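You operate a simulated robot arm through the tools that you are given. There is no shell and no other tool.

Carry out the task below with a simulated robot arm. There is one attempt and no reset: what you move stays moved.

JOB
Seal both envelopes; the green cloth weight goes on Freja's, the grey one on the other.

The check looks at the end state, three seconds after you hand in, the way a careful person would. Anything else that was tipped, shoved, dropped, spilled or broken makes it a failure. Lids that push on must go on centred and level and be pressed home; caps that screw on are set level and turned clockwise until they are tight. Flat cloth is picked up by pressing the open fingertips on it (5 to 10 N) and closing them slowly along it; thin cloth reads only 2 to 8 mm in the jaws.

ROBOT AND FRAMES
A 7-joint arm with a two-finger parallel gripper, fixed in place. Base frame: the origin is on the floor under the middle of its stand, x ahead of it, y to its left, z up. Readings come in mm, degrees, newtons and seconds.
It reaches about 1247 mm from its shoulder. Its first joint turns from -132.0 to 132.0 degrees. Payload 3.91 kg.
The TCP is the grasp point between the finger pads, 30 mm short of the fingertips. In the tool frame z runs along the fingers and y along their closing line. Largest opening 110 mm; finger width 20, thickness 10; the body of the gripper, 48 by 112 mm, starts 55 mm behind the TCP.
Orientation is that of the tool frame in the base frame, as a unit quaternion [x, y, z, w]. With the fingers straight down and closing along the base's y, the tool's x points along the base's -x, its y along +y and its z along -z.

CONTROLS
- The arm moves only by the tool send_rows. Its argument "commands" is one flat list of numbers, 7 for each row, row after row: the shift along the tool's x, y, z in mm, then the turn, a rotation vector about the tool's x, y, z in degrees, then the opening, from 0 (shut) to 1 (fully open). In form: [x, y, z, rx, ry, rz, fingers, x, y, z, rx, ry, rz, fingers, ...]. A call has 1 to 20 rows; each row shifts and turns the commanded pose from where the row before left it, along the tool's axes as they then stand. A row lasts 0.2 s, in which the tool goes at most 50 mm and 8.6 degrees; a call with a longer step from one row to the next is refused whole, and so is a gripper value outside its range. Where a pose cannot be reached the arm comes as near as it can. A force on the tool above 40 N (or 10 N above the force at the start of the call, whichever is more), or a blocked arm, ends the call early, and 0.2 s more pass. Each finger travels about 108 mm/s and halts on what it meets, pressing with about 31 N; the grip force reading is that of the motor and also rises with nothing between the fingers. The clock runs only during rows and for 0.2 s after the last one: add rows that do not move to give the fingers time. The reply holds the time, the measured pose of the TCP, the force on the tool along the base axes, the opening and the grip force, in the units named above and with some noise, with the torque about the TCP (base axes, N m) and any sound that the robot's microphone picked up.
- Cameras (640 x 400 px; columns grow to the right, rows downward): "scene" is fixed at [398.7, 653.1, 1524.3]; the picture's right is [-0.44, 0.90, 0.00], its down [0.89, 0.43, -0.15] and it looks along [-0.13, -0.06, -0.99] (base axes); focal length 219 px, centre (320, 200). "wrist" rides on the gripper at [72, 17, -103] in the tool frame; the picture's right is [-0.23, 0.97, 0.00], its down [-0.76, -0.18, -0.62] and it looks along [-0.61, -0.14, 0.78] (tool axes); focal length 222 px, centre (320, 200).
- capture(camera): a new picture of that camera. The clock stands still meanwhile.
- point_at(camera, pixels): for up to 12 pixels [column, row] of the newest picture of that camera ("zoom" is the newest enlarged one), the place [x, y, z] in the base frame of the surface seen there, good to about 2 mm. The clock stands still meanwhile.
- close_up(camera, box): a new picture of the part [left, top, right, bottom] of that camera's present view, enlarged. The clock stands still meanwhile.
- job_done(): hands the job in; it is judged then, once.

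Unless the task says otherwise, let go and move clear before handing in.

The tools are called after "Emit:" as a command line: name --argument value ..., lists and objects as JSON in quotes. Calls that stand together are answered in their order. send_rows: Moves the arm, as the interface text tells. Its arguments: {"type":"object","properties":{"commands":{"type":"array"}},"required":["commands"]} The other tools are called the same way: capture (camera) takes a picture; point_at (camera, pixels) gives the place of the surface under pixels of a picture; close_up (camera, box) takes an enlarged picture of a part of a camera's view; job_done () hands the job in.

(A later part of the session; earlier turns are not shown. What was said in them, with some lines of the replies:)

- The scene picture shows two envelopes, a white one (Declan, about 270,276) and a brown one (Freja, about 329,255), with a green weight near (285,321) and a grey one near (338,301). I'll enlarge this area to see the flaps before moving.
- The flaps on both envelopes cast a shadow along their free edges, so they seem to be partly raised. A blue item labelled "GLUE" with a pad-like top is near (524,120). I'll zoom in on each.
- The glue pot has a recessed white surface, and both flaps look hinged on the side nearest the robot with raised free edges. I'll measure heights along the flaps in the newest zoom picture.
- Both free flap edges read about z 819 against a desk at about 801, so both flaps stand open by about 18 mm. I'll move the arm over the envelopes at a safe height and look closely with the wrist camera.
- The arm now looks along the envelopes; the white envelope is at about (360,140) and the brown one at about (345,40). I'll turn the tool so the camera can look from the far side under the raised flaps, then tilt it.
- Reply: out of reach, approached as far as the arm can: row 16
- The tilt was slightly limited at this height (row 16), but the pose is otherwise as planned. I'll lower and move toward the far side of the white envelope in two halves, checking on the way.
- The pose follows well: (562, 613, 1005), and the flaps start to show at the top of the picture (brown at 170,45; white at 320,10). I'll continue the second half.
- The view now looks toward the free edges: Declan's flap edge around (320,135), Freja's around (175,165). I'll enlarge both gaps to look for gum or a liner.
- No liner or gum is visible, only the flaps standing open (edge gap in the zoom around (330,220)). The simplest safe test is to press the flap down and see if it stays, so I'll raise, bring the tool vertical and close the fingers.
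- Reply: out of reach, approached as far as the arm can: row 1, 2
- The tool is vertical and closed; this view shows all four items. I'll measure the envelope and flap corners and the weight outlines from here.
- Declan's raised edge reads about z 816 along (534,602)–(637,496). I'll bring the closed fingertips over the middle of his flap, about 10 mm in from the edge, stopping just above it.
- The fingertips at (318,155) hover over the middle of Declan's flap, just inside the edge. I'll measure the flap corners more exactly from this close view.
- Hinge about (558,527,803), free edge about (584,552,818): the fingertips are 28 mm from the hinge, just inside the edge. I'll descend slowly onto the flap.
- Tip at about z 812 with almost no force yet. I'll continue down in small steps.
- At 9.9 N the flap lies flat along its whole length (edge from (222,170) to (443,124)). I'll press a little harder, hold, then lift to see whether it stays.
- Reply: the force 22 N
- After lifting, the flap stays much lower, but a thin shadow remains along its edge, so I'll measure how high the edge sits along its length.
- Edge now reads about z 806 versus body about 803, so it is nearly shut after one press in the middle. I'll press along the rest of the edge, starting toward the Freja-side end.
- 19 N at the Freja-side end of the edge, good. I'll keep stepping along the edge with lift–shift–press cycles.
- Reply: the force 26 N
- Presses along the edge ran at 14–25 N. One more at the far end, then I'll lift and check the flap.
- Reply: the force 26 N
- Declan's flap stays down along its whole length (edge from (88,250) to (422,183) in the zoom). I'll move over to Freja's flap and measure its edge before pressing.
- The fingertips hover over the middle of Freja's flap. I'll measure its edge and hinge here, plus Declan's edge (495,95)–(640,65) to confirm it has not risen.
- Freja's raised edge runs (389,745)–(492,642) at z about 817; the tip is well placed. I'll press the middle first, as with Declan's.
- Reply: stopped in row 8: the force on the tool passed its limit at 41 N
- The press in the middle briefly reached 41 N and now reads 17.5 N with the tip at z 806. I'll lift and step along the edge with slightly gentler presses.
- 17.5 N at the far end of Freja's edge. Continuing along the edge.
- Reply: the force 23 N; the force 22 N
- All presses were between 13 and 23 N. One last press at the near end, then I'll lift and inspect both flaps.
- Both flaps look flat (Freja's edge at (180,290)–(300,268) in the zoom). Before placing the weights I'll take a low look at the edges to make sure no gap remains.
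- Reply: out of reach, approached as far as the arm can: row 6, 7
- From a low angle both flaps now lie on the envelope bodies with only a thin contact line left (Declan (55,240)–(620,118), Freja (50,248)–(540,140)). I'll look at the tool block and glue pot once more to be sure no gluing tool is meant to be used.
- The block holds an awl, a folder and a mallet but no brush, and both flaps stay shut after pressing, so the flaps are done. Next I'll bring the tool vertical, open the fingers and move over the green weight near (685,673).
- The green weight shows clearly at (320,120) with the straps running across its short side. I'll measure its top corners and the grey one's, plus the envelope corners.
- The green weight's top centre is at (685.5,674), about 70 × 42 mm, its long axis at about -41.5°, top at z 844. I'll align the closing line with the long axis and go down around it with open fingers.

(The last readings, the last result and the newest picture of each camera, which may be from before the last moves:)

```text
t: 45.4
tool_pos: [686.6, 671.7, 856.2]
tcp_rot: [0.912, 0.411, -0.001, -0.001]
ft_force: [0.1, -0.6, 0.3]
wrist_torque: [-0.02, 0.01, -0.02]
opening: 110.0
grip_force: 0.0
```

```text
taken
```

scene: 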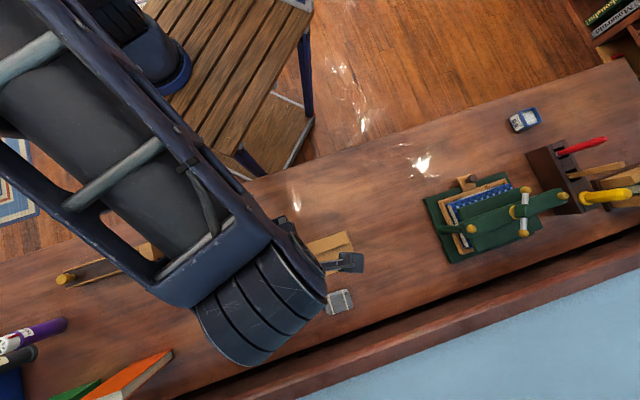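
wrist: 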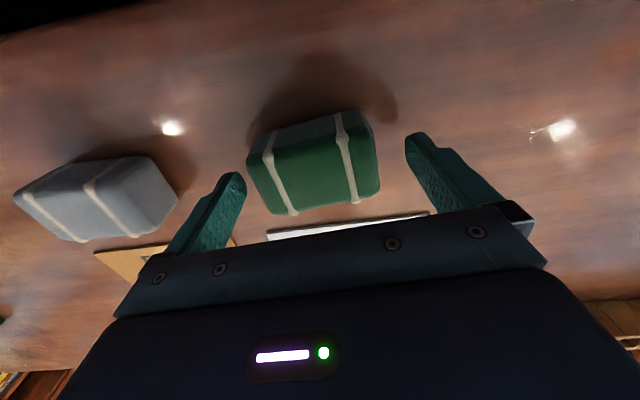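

The fingertips are now beside the weight, but the weight looks closer to the left finger (edge at (250,170) vs finger tip at (240,178)). I'll measure both sides before going lower.

Emit:
point_at --camera "wrist" --pixels '[[252, 160], [256, 185], [274, 212], [255, 150], [376, 150], [379, 180], [370, 118], [315, 165], [242, 182], [235, 178], [412, 145], [420, 165]]'

Emit:
close_up --camera "wrist" --box '[200, 90, 460, 240]'

```text
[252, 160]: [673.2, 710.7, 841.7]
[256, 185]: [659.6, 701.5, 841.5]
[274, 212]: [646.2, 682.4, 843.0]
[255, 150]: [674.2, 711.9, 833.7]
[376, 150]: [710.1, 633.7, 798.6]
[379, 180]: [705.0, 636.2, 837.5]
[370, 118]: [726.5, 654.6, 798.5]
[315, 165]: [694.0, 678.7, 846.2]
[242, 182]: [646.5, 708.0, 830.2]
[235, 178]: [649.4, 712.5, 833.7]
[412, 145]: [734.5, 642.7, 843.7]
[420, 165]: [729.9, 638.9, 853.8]
```

```text
2.46 times, centred on (330, 165) of wrist
```

zoom: 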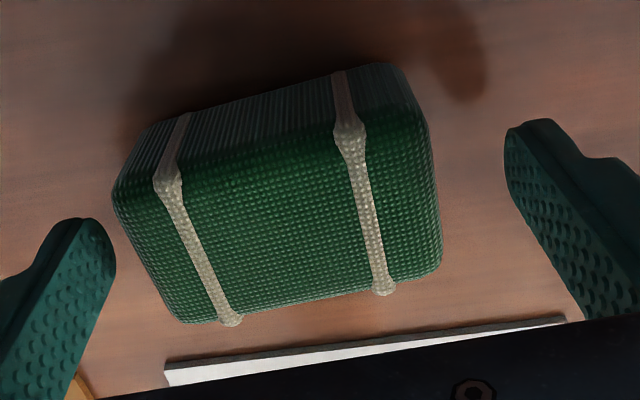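

In the tool frame the weight spans about -40 to +38 mm and the finger faces sit at ±55, so it is centred. I'll go down the last 20 mm and close gently.

Emit:
send_rows --commands '[0, -0.5, 8, 0, 0, 0, 1, 0, 0, 8, 0, 0, 0, 1, 0, 0, 4, 0, 0, 0, 1, 0, 0, 0, 0, 0, 0, 0.8, 0, 0, 0, 0, 0, 0, 0.7, 0, 0, 0, 0, 0, 0, 0.6, 0, 0, 0, 0, 0, 0, 0.5, 0, 0, 0, 0, 0, 0, 0.5, 0, 0, 0, 0, 0, 0, 0.5]'

```text
t: 47.4
tool_pos: [687.2, 673.2, 835.5]
tcp_rot: [0.912, 0.411, -0.002, 0.0]
ft_force: [-0.6, 0.7, 0.6]
wrist_torque: [0.11, 0.05, 0.02]
opening: 80.3
grip_force: 30.8
```

The fingers stopped at 80.3 mm with 31 N: the green weight is held. I'll lift it slowly and check.

Emit:
send_rows --commands '[0, 0, -3, 0, 0, 0, 0.5, 0, 0, -7, 0, 0, 0, 0.5, 0, 0, -15, 0, 0, 0, 0.5, 0, 0, -25, 0, 0, 0, 0.5, 0, 0, -20, 0, 0, 0, 0.5, 0, 0, 0, 0, 0, 0, 0.5]'

Emit:
capture --camera "wrist"

```text
t: 48.8
tool_pos: [686.6, 674.2, 906.7]
tcp_rot: [0.912, 0.41, -0.001, 0.001]
ft_force: [-0.3, -0.3, -5.1]
wrist_torque: [0.03, -0.01, -0.01]
opening: 80.2
grip_force: 31.3
```

```text
taken
```

wrist: 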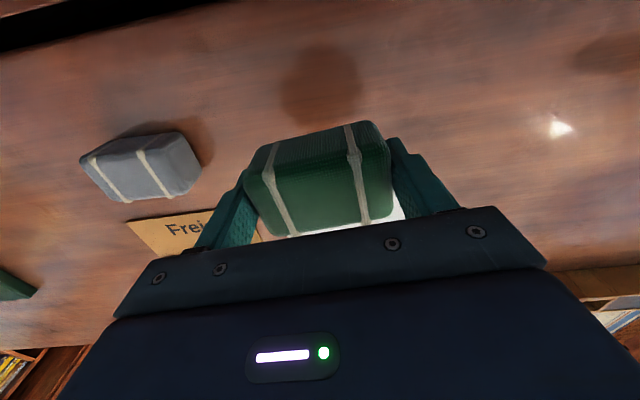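

The green weight is lifted securely (about 5 N, opening unchanged). I'll check Freja's envelope position with the scene camera before carrying it over.

Emit:
capture --camera "scene"

Emit:
close_up --camera "scene" --box '[220, 215, 380, 345]'

```text
taken
```

scene: 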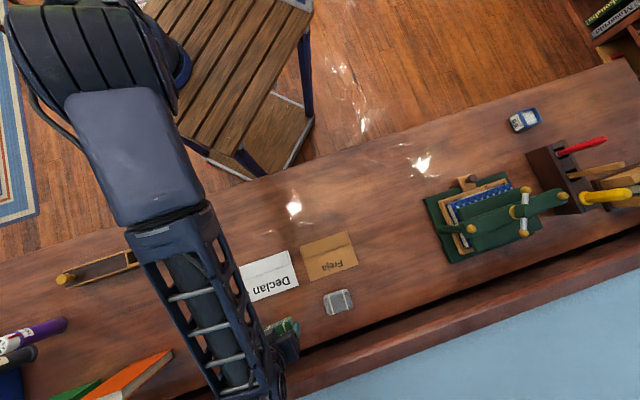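

```text
3.08 times, centred on (300, 280) of scene
```

zoom: 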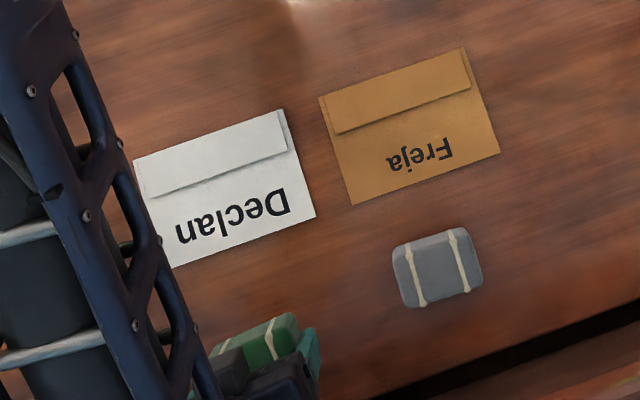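

Freja's envelope is fully visible and unmoved (corners near (320,97), (464,48), (499,153), (351,204) in the zoom). I'll measure these and the flap edges.

Emit:
point_at --camera "zoom" --pixels '[[323, 99], [461, 51], [496, 152], [353, 201], [337, 132], [470, 88], [410, 126], [148, 194], [285, 150], [311, 214], [280, 113], [138, 163]]'

```text
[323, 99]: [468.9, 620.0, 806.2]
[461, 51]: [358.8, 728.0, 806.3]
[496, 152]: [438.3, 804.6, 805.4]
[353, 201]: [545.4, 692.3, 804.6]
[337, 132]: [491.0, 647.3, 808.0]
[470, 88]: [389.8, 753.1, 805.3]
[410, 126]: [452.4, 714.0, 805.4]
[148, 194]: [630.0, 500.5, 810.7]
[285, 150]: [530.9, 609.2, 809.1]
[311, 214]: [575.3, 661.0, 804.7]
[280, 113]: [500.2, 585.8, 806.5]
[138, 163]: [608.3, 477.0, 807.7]
```

Freja's centre is at about (453,710) with its long side at -45°. I'll raise a little more, carry the green weight there and turn it 3.5° to line up.

Emit:
send_rows --commands '[0, 0, -25, 0, 0, 0, 0.5, -21.5, -33.2, 0, 0, 0, 0, 0.5, -21.5, -33.2, 0, 0, 0, 0, 0.5, -21.5, -33.2, 0, 0, 0, 0, 0.5, -21.5, -33.2, 0, 0, 0, 0, 0.5, -21.5, -33.2, 0, 0, 0, 0, 0.5, -21.5, -33.2, 0, 0, 0, 0, 0.5, 0, 0, 0, 0, 0, 3.5, 0.5, 0, 0, 25, 0, 0, 0, 0.5]'

Emit:
capture --camera "wrist"

Emit:
capture --camera "scene"

```text
t: 50.8
tool_pos: [451.8, 708.3, 908.3]
tcp_rot: [0.924, 0.383, -0.001, 0.0]
ft_force: [-0.9, -0.1, -5.5]
wrist_torque: [0.01, 0.01, 0.02]
opening: 80.1
grip_force: 30.9
```

```text
taken
```

wrist: 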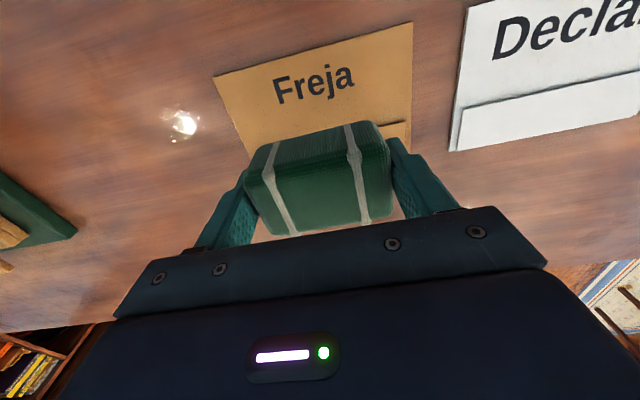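

```text
taken
```

scene: 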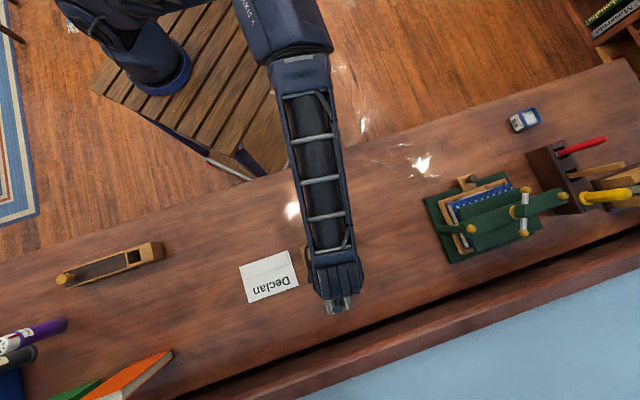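

The green weight hangs right over Freja's envelope (TCP (452,708)). I'll lower it to just above the paper and then set it down in small steps.

Emit:
send_rows --commands '[0, 0, 25, 0, 0, 0, 0.5, 0, 0, 20, 0, 0, 0, 0.5, 0, 0, 12, 0, 0, 0, 0.5, 0, 0, 4, 0, 0, 0, 0.5, 0, 0, 0, 0, 0, 0, 0.5]'

Emit:
capture --camera "wrist"

```text
t: 52.0
tool_pos: [452.0, 708.6, 845.4]
tcp_rot: [0.924, 0.383, -0.001, 0.0]
ft_force: [-0.1, -0.6, -4.1]
wrist_torque: [0.0, -0.01, 0.04]
opening: 80.1
grip_force: 30.9
```

```text
taken
```

wrist: 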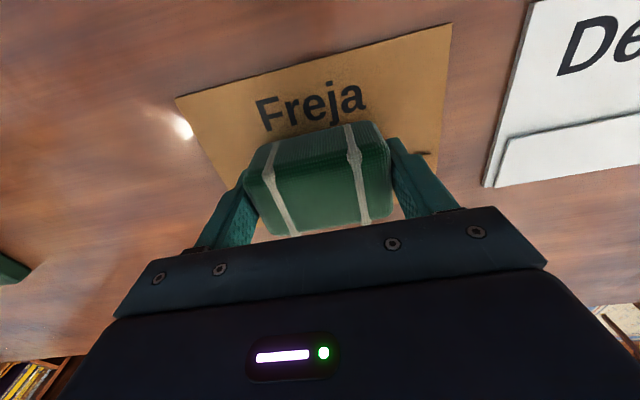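

The weight is a few millimetres above Freja's paper, covering the flap edge region. I'll lower in 1.5 mm steps until the force shows it resting.

Emit:
send_rows --commands '[0, 0, 1.5, 0, 0, 0, 0.5, 0, 0, 1.5, 0, 0, 0, 0.5, 0, 0, 1.2, 0, 0, 0, 0.5, 0, 0, 0, 0, 0, 0, 0.5]'

```text
t: 53.0
tool_pos: [451.6, 709.0, 843.0]
tcp_rot: [0.924, 0.382, -0.002, -0.001]
ft_force: [1.3, -0.3, 1.4]
wrist_torque: [-0.15, 0.04, 0.04]
opening: 80.5
grip_force: 31.2
```

Force went from -5 to +1.4 N, so the weight now rests on the envelope. I'll open the fingers slowly.

Emit:
send_rows --commands '[0, 0, 0.4, 0, 0, 0, 0.6, 0, 0, 0, 0, 0, 0, 0.7, 0, 0, 0, 0, 0, 0, 0.75, 0, 0, 0, 0, 0, 0, 0.8, 0, 0, 0, 0, 0, 0, 0.9, 0, 0, 0, 0, 0, 0, 1, 0, 0, 0, 0, 0, 0, 1]'

Emit:
capture --camera "wrist"

```text
t: 54.6
tool_pos: [450.2, 708.5, 841.0]
tcp_rot: [0.924, 0.383, -0.002, 0.0]
ft_force: [0.4, 0.7, 0.0]
wrist_torque: [-0.05, 0.0, 0.01]
opening: 110.0
grip_force: 0.2
```

```text
taken
```

wrist: 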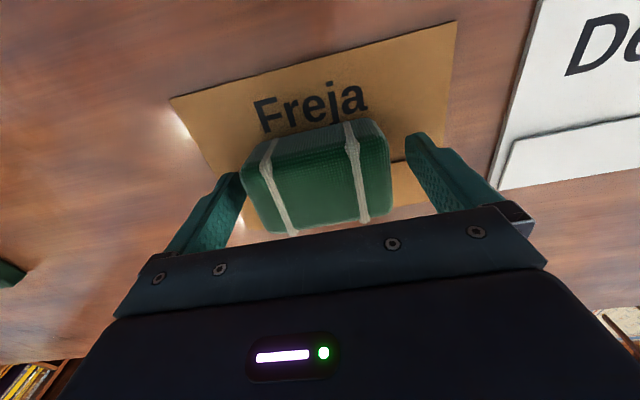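

Released; the green weight sits on Freja's envelope between the open fingers. I'll rise straight up and check it.

Emit:
send_rows --commands '[0, 0, -5, 0, 0, 0, 1, 0, 0, -15, 0, 0, 0, 1, 0, 0, -30, 0, 0, 0, 1, 0, 0, -40, 0, 0, 0, 1, 0, 0, -20, 0, 0, 0, 1]'

Emit:
capture --camera "wrist"

```text
t: 55.8
tool_pos: [453.2, 708.1, 951.6]
tcp_rot: [0.924, 0.382, -0.001, 0.001]
ft_force: [0.3, -0.6, -0.1]
wrist_torque: [0.0, 0.01, -0.01]
opening: 109.7
grip_force: 0.1
```

```text
taken
```

wrist: 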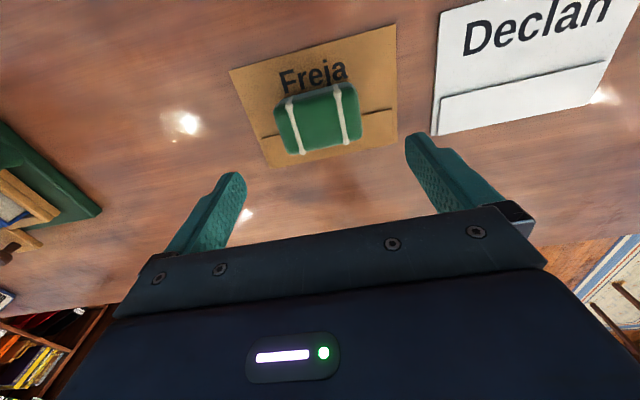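

The green weight sits level across Freja's flap edge (at (318,118)). Next I'll move over the grey weight, around (565,790), staying high.

Emit:
send_rows --commands '[34.2, 5.3, 0, 0, 0, 0, 1, 34.2, 5.3, 0, 0, 0, 0, 1, 34.2, 5.3, 0, 0, 0, 0, 1, 34.2, 5.3, 0, 0, 0, 0, 1]'

Emit:
capture --camera "wrist"

Emit:
close_up --camera "wrist" --box '[180, 50, 480, 240]'

```text
t: 56.8
tool_pos: [563.3, 790.4, 951.9]
tcp_rot: [0.924, 0.384, 0.0, 0.001]
ft_force: [-0.4, 0.2, 1.9]
wrist_torque: [0.04, -0.05, -0.01]
opening: 110.1
grip_force: 0.0
```

```text
taken
```

wrist: 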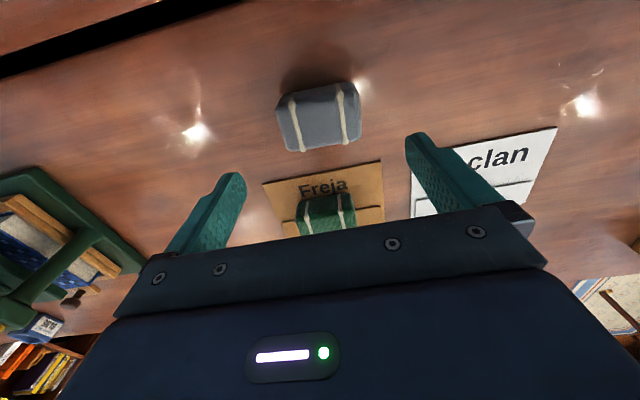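

```text
2.11 times, centred on (330, 145) of wrist
```

zoom: 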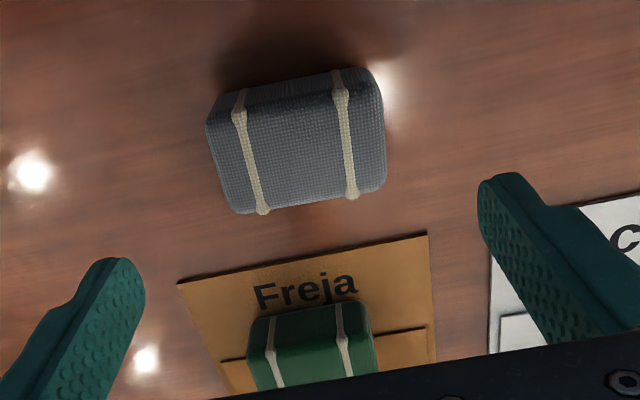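

The grey weight is centred in view at (318,118). I'll measure its top corners, and the green weight's top for levelness.

Emit:
point_at --camera "zoom" --pixels '[[211, 124], [236, 116], [340, 98], [378, 92], [384, 183], [352, 195], [262, 211], [238, 209], [300, 150], [265, 355], [340, 340], [372, 342]]'

Emit:
point_at --camera "wrist" --pixels '[[298, 215], [306, 232], [345, 208], [352, 228], [328, 220]]'

```text
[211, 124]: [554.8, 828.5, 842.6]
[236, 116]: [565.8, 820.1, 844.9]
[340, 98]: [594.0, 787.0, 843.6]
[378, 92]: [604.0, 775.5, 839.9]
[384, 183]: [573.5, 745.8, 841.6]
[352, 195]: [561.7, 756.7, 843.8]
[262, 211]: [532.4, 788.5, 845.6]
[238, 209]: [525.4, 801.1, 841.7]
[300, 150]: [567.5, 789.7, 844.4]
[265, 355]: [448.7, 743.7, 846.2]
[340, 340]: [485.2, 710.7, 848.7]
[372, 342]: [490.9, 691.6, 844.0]
```

```text
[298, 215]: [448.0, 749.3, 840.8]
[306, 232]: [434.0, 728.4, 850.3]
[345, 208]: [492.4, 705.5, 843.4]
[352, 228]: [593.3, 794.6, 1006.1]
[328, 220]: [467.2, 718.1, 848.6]
```

Grey weight: centre (564.4,787.7), long axis about -47°, top z about 844. I'll align and lower around it with the fingers open.

Emit:
send_rows --commands '[-1.1, 2.7, 0, 0, 0, 2.2, 1, 0, 0, 30, 0, 0, 0, 1, 0, 0, 30, 0, 0, 0, 1, 0, 0, 20, 0, 0, 0, 1, 0, 0, 15, 0, 0, 0, 1, 0, 0, 0, 0, 0, 0, 1]'

Emit:
capture --camera "wrist"

Emit:
close_up --camera "wrist" --box '[200, 90, 460, 240]'

```text
t: 58.2
tool_pos: [564.5, 791.4, 951.5]
tcp_rot: [0.924, 0.382, -0.002, 0.0]
ft_force: [-0.7, 0.1, 0.0]
wrist_torque: [-0.02, 0.0, 0.01]
opening: 109.8
grip_force: 0.0
out of reach, approached as far as the arm can: row 2, 3, 4, 5
```

```text
taken
```

wrist: 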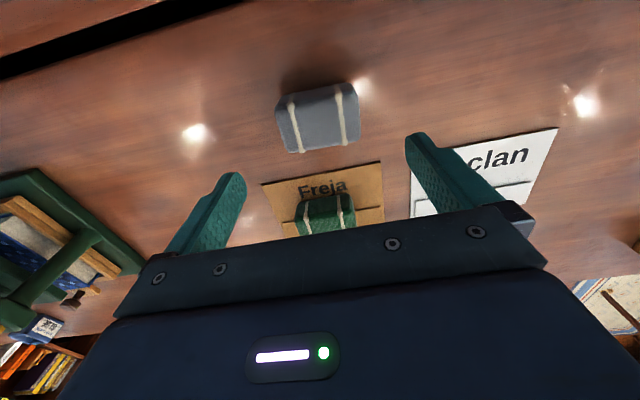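

```text
2.46 times, centred on (330, 165) of wrist
```

zoom: 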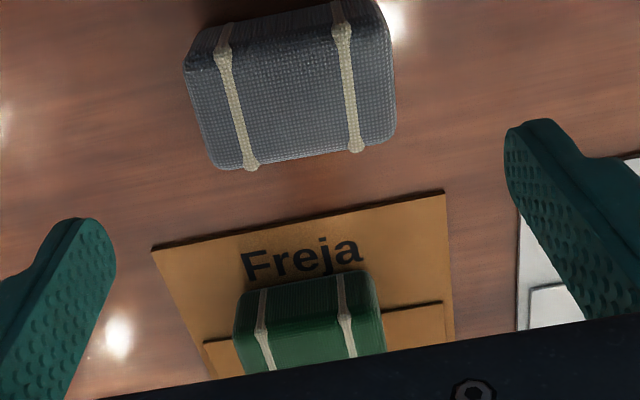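

The arm could not descend here in this wrist orientation (rows 2–5 out of reach), so nothing moved. I'll turn the gripper back 88° so it grasps the grey weight across its short side, which needs less wrist twist.

Emit:
send_rows --commands '[0, 0, 0, 0, 0, -8.04, 1, 0, 0, 0, 0, 0, -8.04, 1, 0, 0, 0, 0, 0, -8.04, 1, 0, 0, 0, 0, 0, -8.04, 1, 0, 0, 0, 0, 0, -8.04, 1, 0, 0, 0, 0, 0, -8.04, 1, 0, 0, 0, 0, 0, -8.04, 1, 0, 0, 0, 0, 0, -8.04, 1, 0, 0, 0, 0, 0, -8.04, 1, 0, 0, 0, 0, 0, -8.04, 1, 0, 0, 0, 0, 0, -8.04, 1, -2.6, -2.6, 0, 0, 0, 0, 1]'

Emit:
capture --camera "wrist"

Emit:
capture --camera "scene"

```text
t: 60.8
tool_pos: [563.8, 786.2, 948.8]
tcp_rot: [0.412, 0.911, -0.001, 0.0]
ft_force: [0.0, 0.4, -0.5]
wrist_torque: [-0.01, 0.0, 0.0]
opening: 110.2
grip_force: 0.1
```

```text
taken
```

wrist: 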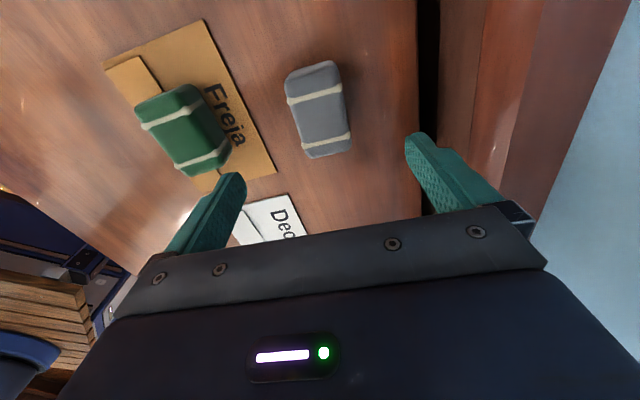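

```text
taken
```

scene: 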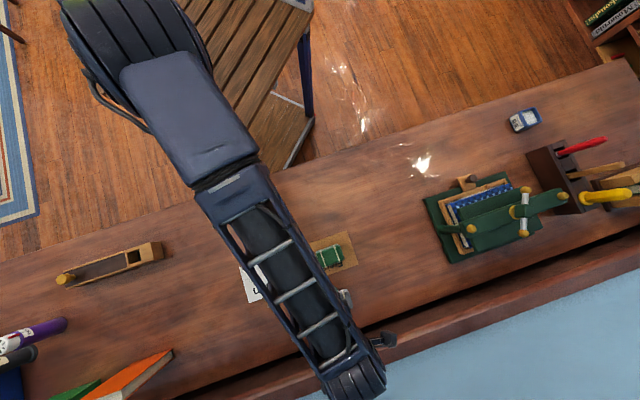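

The wrist now sits across the grey weight's short side, which lines up well (weight at (318,110)). I'll trim the angle slightly and descend.

Emit:
send_rows --commands '[0, 1, 0, 0, 0, -1.3, 1, 0, 0, 30, 0, 0, 0, 0.85, 0, 0, 30, 0, 0, 0, 0.85, 0, 0, 20, 0, 0, 0, 0.85, 0, 0, 10, 0, 0, 0, 0.85, 0, 0, 0, 0, 0, 0, 0.85]'

Emit:
capture --camera "wrist"

Emit:
close_up --camera "wrist" --box '[200, 80, 460, 240]'

```text
t: 62.2
tool_pos: [564.8, 786.3, 860.0]
tcp_rot: [0.403, 0.915, -0.002, 0.0]
ft_force: [0.2, 0.3, -0.9]
wrist_torque: [0.02, -0.01, 0.01]
opening: 93.8
grip_force: 0.1
```

```text
taken
```

wrist: 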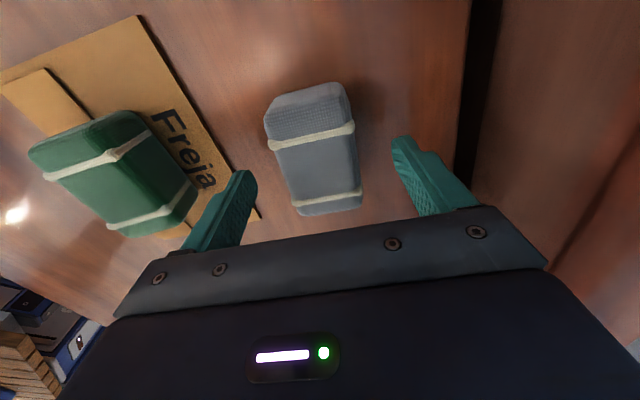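

```text
2.46 times, centred on (330, 160) of wrist
```

zoom: 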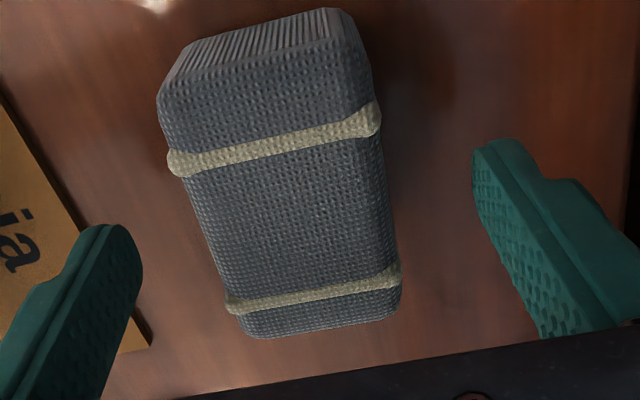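

The fingers straddle the grey weight at about its mid-length. I'll check its centring between the fingers by measuring the edges.

Emit:
point_at --camera "zoom" --pixels '[[165, 120], [215, 230], [250, 320], [365, 70], [385, 180], [398, 270], [280, 200], [340, 320], [190, 70], [130, 250], [480, 180], [320, 40]]'

```text
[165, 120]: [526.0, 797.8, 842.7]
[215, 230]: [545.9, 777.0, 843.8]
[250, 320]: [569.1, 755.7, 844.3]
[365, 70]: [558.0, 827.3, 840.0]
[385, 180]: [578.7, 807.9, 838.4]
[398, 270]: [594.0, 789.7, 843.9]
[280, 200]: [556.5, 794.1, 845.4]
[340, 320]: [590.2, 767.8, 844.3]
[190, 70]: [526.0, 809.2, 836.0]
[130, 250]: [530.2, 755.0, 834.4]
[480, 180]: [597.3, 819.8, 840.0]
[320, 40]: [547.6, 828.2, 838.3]
```

The weight spans about -21 to +25 mm across and -36 to +42 mm along; I'll trim by (+2,+1.5), go down to z 836 and close.

Emit:
send_rows --commands '[2, 1.5, 8, 0, 0, 0, 0.85, 0, 0, 8, 0, 0, 0, 0.85, 0, 0, 6, 0, 0, 0, 0.85, 0, 0, 2, 0, 0, 0, 0.85, 0, 0, 0, 0, 0, 0, 0.7, 0, 0, 0, 0, 0, 0, 0.6, 0, 0, 0, 0, 0, 0, 0.5, 0, 0, 0, 0, 0, 0, 0.4, 0, 0, 0, 0, 0, 0, 0.3, 0, 0, 0, 0, 0, 0, 0.25, 0, 0, 0, 0, 0, 0, 0.25]'

```text
t: 64.6
tool_pos: [563.4, 788.3, 836.9]
tcp_rot: [0.402, 0.916, -0.002, -0.001]
ft_force: [-2.3, -0.9, 0.5]
wrist_torque: [0.0, -0.02, 0.0]
opening: 49.8
grip_force: 30.8
```

The fingers stopped at 49.8 mm with 31 N on the grey weight. I'll lift it.

Emit:
send_rows --commands '[0, 0, -3, 0, 0, 0, 0.25, 0, 0, -7, 0, 0, 0, 0.25, 0, 0, -15, 0, 0, 0, 0.25, 0, 0, -25, 0, 0, 0, 0.25, 0, 0, -30, 0, 0, 0, 0.25, 0, 0, -15, 0, 0, 0, 0.25, 0, 0, 0, 0, 0, 0, 0.25]'

Emit:
capture --camera "wrist"

```text
t: 66.2
tool_pos: [564.3, 789.8, 930.9]
tcp_rot: [0.403, 0.915, -0.001, 0.0]
ft_force: [1.0, -0.8, -5.2]
wrist_torque: [0.0, -0.01, -0.02]
opening: 49.7
grip_force: 30.5
```

```text
taken
```

wrist: 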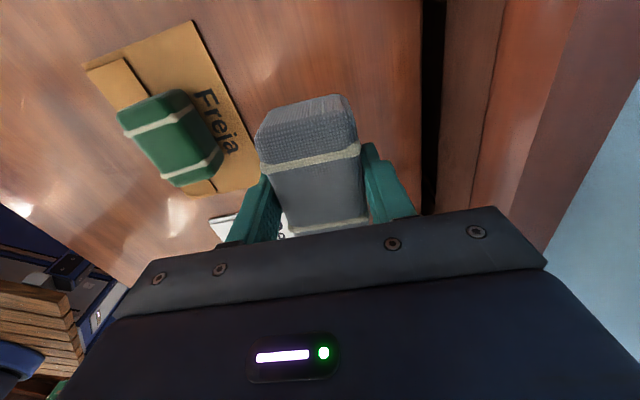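

The grey weight is held (about 5 N, 49.7 mm). I'll carry it over Declan's envelope centre at about (592,567) and line it up.

Emit:
send_rows --commands '[-30.6, -21.6, 0, 0, 0, 0, 0.25, -30.6, -21.6, 0, 0, 0, 0, 0.25, -30.6, -21.6, 0, 0, 0, 0, 0.25, -30.6, -21.6, 0, 0, 0, 0, 0.25, -30.6, -21.6, 0, 0, 0, 0, 0.25, -30.4, -21.6, 0, 0, 0, 0, 0.25, 0, 0, 0, 0, 0, -2.6, 0.25, 0, 0, 0, 0, 0, 0, 0.25]'

Emit:
capture --camera "wrist"

Emit:
close_up --camera "wrist" --box '[100, 0, 480, 240]'

```text
t: 68.0
tool_pos: [591.6, 566.5, 931.3]
tcp_rot: [0.382, 0.924, -0.001, -0.001]
ft_force: [-0.3, -0.4, -4.9]
wrist_torque: [0.03, 0.01, 0.01]
opening: 49.9
grip_force: 31.2
```

```text
taken
```

wrist: 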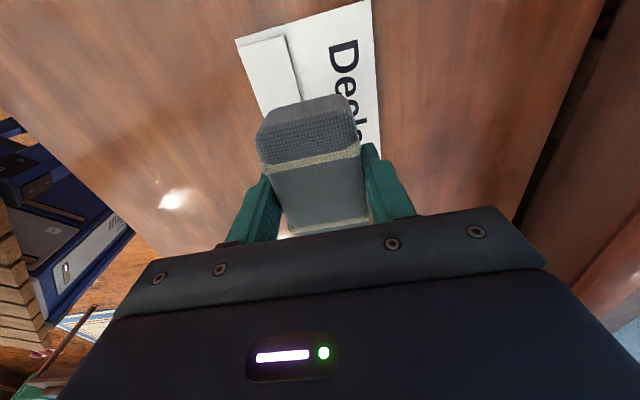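

```text
1.67 times, centred on (290, 120) of wrist
```

zoom: 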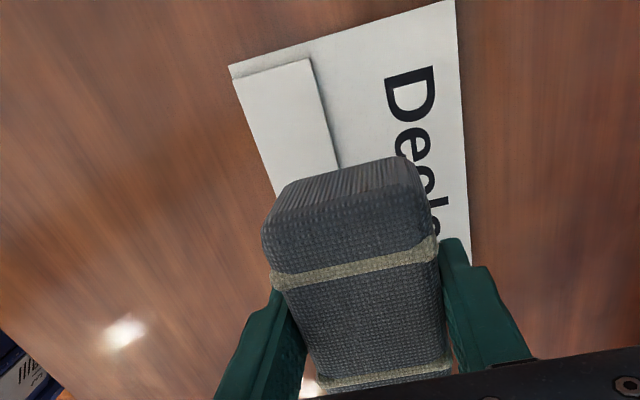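

The grey weight hangs over Declan's envelope. I'll check the flap edge height here (edge at about (315,90) in the zoom) against the paper beside it before setting down.

Emit:
point_at --camera "zoom" --pixels '[[300, 65], [310, 90], [325, 130], [345, 100], [355, 60], [270, 100], [290, 140], [245, 68], [450, 10], [465, 200]]'

```text
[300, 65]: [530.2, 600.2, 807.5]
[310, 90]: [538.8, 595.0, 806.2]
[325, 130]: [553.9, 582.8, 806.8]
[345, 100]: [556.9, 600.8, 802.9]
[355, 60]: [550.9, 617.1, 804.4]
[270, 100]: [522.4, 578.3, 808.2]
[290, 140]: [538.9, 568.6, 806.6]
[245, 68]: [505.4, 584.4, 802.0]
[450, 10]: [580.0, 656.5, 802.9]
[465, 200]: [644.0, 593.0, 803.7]
```

The flap is flat (about z 807 throughout, body about 803.5). I'll lower the grey weight to just above it and then set it down.

Emit:
send_rows --commands '[0, 0, 30, 0, 0, 0, 0.25, 0, 0, 25, 0, 0, 0, 0.25, 0, 0, 18, 0, 0, 0, 0.25, 0, 0, 7, 0, 0, 0, 0.25, 0, 0, 2, 0, 0, 0, 0.25, 0, 0, 0, 0, 0, 0, 0.25]'

Emit:
capture --camera "wrist"

```text
t: 69.4
tool_pos: [591.6, 565.5, 848.8]
tcp_rot: [0.382, 0.924, -0.001, -0.002]
ft_force: [0.8, -0.1, -5.6]
wrist_torque: [0.01, 0.02, -0.01]
opening: 50.0
grip_force: 30.9
```

```text
taken
```

wrist: 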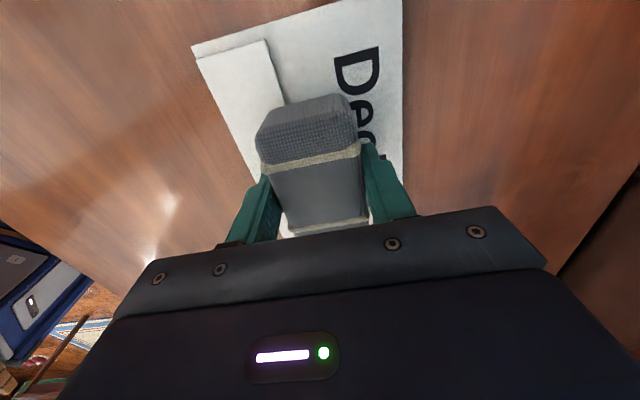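

The weight hovers a few millimetres over Declan's flap and body, still carrying -5.6 N. I'll lower in small steps until it rests.

Emit:
send_rows --commands '[0, 0, 1.5, 0, 0, 0, 0.25, 0, 0, 1.5, 0, 0, 0, 0.25, 0, 0, 1.2, 0, 0, 0, 0.25, 0, 0, 0, 0, 0, 0, 0.25]'

```text
t: 70.4
tool_pos: [591.3, 565.9, 845.5]
tcp_rot: [0.381, 0.924, -0.002, 0.0]
ft_force: [0.5, 0.7, -5.1]
wrist_torque: [-0.02, 0.01, -0.01]
opening: 49.9
grip_force: 31.0
```

Still -5 N, so it is not resting yet. I'll continue down.

Emit:
send_rows --commands '[0, 0, 1, 0, 0, 0, 0.25, 0, 0, 1, 0, 0, 0, 0.25, 0, 0, 0, 0, 0, 0, 0.25]'

```text
t: 71.2
tool_pos: [590.3, 566.4, 842.8]
tcp_rot: [0.382, 0.924, -0.002, 0.0]
ft_force: [-0.4, 0.4, -4.5]
wrist_torque: [0.0, 0.01, 0.04]
opening: 50.1
grip_force: 31.4
```

Emit:
send_rows --commands '[0, 0, 0.8, 0, 0, 0, 0.25, 0, 0, 0.6, 0, 0, 0, 0.25, 0, 0, 0, 0, 0, 0, 0.25]'

```text
t: 72.0
tool_pos: [592.1, 567.3, 842.5]
tcp_rot: [0.382, 0.924, 0.0, -0.001]
ft_force: [-0.5, -1.7, 6.9]
wrist_torque: [-0.24, 0.18, 0.07]
opening: 49.9
grip_force: 31.0
```

Force turned to +6.9 N, so the weight is resting on Declan's envelope. I'll open the fingers slowly and then rise.

Emit:
send_rows --commands '[0, 0, -0.4, 0, 0, 0, 0.35, 0, 0, 0, 0, 0, 0, 0.45, 0, 0, 0, 0, 0, 0, 0.5, 0, 0, 0, 0, 0, 0, 0.55, 0, 0, 0, 0, 0, 0, 0.65, 0, 0, 0, 0, 0, 0, 0.75, 0, 0, 0, 0, 0, 0, 0.75]'

Emit:
capture --camera "wrist"

```text
t: 73.6
tool_pos: [592.9, 566.7, 841.8]
tcp_rot: [0.382, 0.924, -0.002, 0.0]
ft_force: [0.1, -0.6, -0.4]
wrist_torque: [0.01, -0.05, 0.0]
opening: 82.6
grip_force: 0.0
```

```text
taken
```

wrist: 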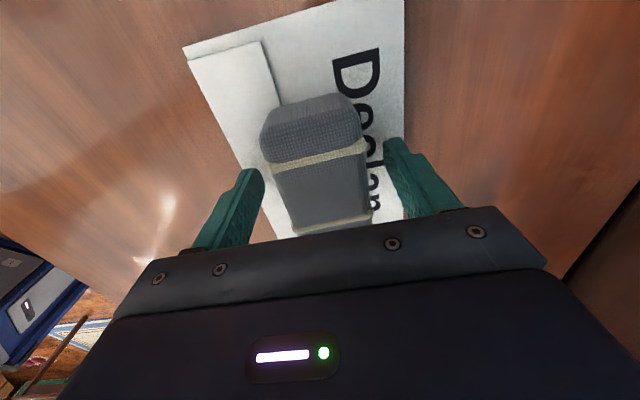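

The fingers are free of the grey weight, which sits flat. I'll rise straight up and then back away toward the starting place.

Emit:
send_rows --commands '[0, 0, -5, 0, 0, 0, 0.75, 0, 0, -15, 0, 0, 0, 0.75, 0, 0, -30, 0, 0, 0, 0.75, 0, 0, -40, 0, 0, 0, 0.75, 0, 0, -40, 0, 0, 0, 0.75, 0, 0, -40, 0, 0, 0, 0.75, 0, 0, -40, 0, 0, 0, 0.75]'

Emit:
capture --camera "wrist"

```text
t: 75.2
tool_pos: [590.9, 565.7, 1049.2]
tcp_rot: [0.381, 0.924, -0.002, -0.001]
ft_force: [0.3, -0.1, 0.2]
wrist_torque: [-0.02, -0.03, -0.01]
opening: 82.4
grip_force: 0.0
```

```text
taken
```

wrist: 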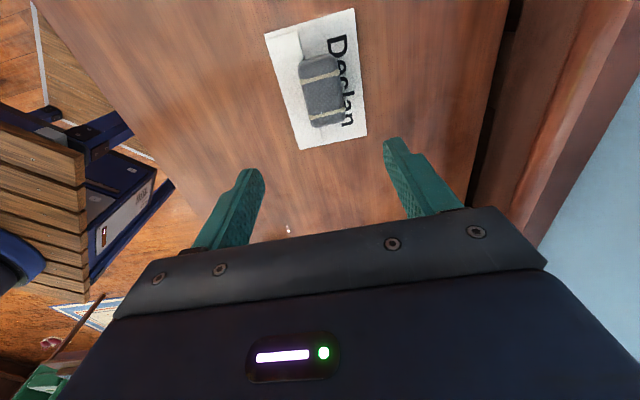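

The grey weight sits well within Declan's envelope (at (320,90)). I'll withdraw the arm so the scene camera can see everything.

Emit:
send_rows --commands '[21.6, -33.7, -8, 0, 0, 0, 0.75, 21.6, -33.7, -8, 0, 0, 0, 0.75, 21.6, -33.7, -8, 0, 0, 0, 0.75, 21.6, -33.7, -8, 0, 0, 0, 0.75, 21.6, -33.7, -8, 0, 0, 0, 0.75, 21.6, -33.7, -8, 0, 0, 0, 0.75, 21.6, -33.7, -8, 0, 0, 0, 0.75, 21.6, -33.7, -8, 0, 0, 0, 0.75, 21.6, -33.7, -8, 0, 0, 0, 0.75, 21.6, -33.7, -8, 0, 0, 0, 0.75, 0, 0, 0, 0, 0, 0, 0.75]'

Emit:
capture --camera "scene"

Emit:
close_up --camera "scene" --box '[235, 225, 365, 305]'

```text
t: 77.6
tool_pos: [201.2, 477.9, 1133.0]
tcp_rot: [0.382, 0.924, -0.001, -0.001]
ft_force: [-0.1, 0.2, 0.5]
wrist_torque: [0.0, -0.02, 0.04]
opening: 82.4
grip_force: 0.0
```

```text
taken
```

scene: 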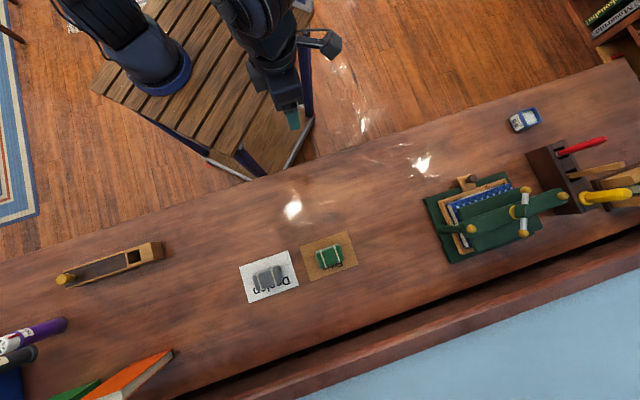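

```text
4.92 times, centred on (300, 265) of scene
```

zoom: 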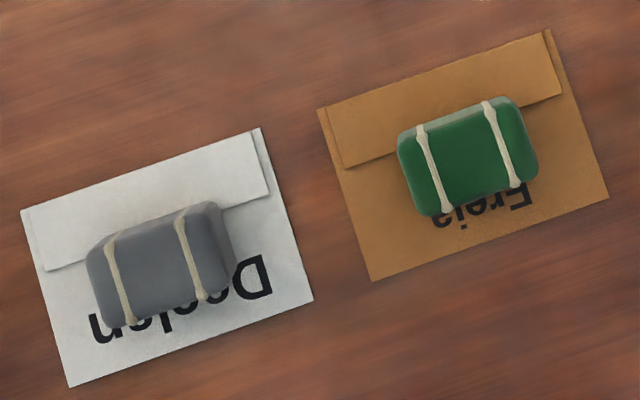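

Both weights sit within their envelopes: green on Freja's (468,155), grey on Declan's (160,265), and everything else looks untouched. A last check of the visible flap edges' heights.

Emit:
point_at --camera "zoom" --pixels '[[50, 265], [75, 258], [262, 195], [240, 200], [35, 215], [255, 135], [348, 163], [385, 150], [556, 92], [545, 40], [160, 265], [468, 155]]'

```text
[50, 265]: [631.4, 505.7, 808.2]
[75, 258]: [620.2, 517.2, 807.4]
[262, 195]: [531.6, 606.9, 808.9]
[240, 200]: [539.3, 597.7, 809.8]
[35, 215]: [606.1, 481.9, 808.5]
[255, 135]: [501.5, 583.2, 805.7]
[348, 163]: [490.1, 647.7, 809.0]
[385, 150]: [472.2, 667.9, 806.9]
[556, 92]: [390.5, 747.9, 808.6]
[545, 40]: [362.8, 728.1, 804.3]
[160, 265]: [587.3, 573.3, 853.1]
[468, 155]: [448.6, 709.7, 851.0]
```

Both flaps read about z 808 at the edge, in line with the flap thickness lying on the paper. The green weight is on Freja's, the grey one on Declan's, and the arm is clear, so I'm handing in.

Emit:
job_done

```text
The job is handed in.
```

Both envelopes are closed and weighted: the green weight is on Freja's and the grey one is on Declan's. I've handed the job in but haven't had the check's result.

- **Flaps:** I pressed each flap along its whole free edge, mostly at 14–25 N, with one brief peak of 41 N on Freja's. Before pressing, the flap edges stood about 18 mm above the desk. Afterwards they lay flat on the paper, and they were still flat when I measured them at the end.
- **Glue:** I did not use the glue pot on the desk. There was no brush, and both flaps stayed down after pressing alone. I couldn't see any gum under the flaps, so "sealed" rests on them staying shut.
- **Weights:** Both sit near the centre of their envelopes, partly over the flap edge.
- **Everything else:** Nothing else looked moved in the last picture, and the arm is back near where it started with nothing in its grip.
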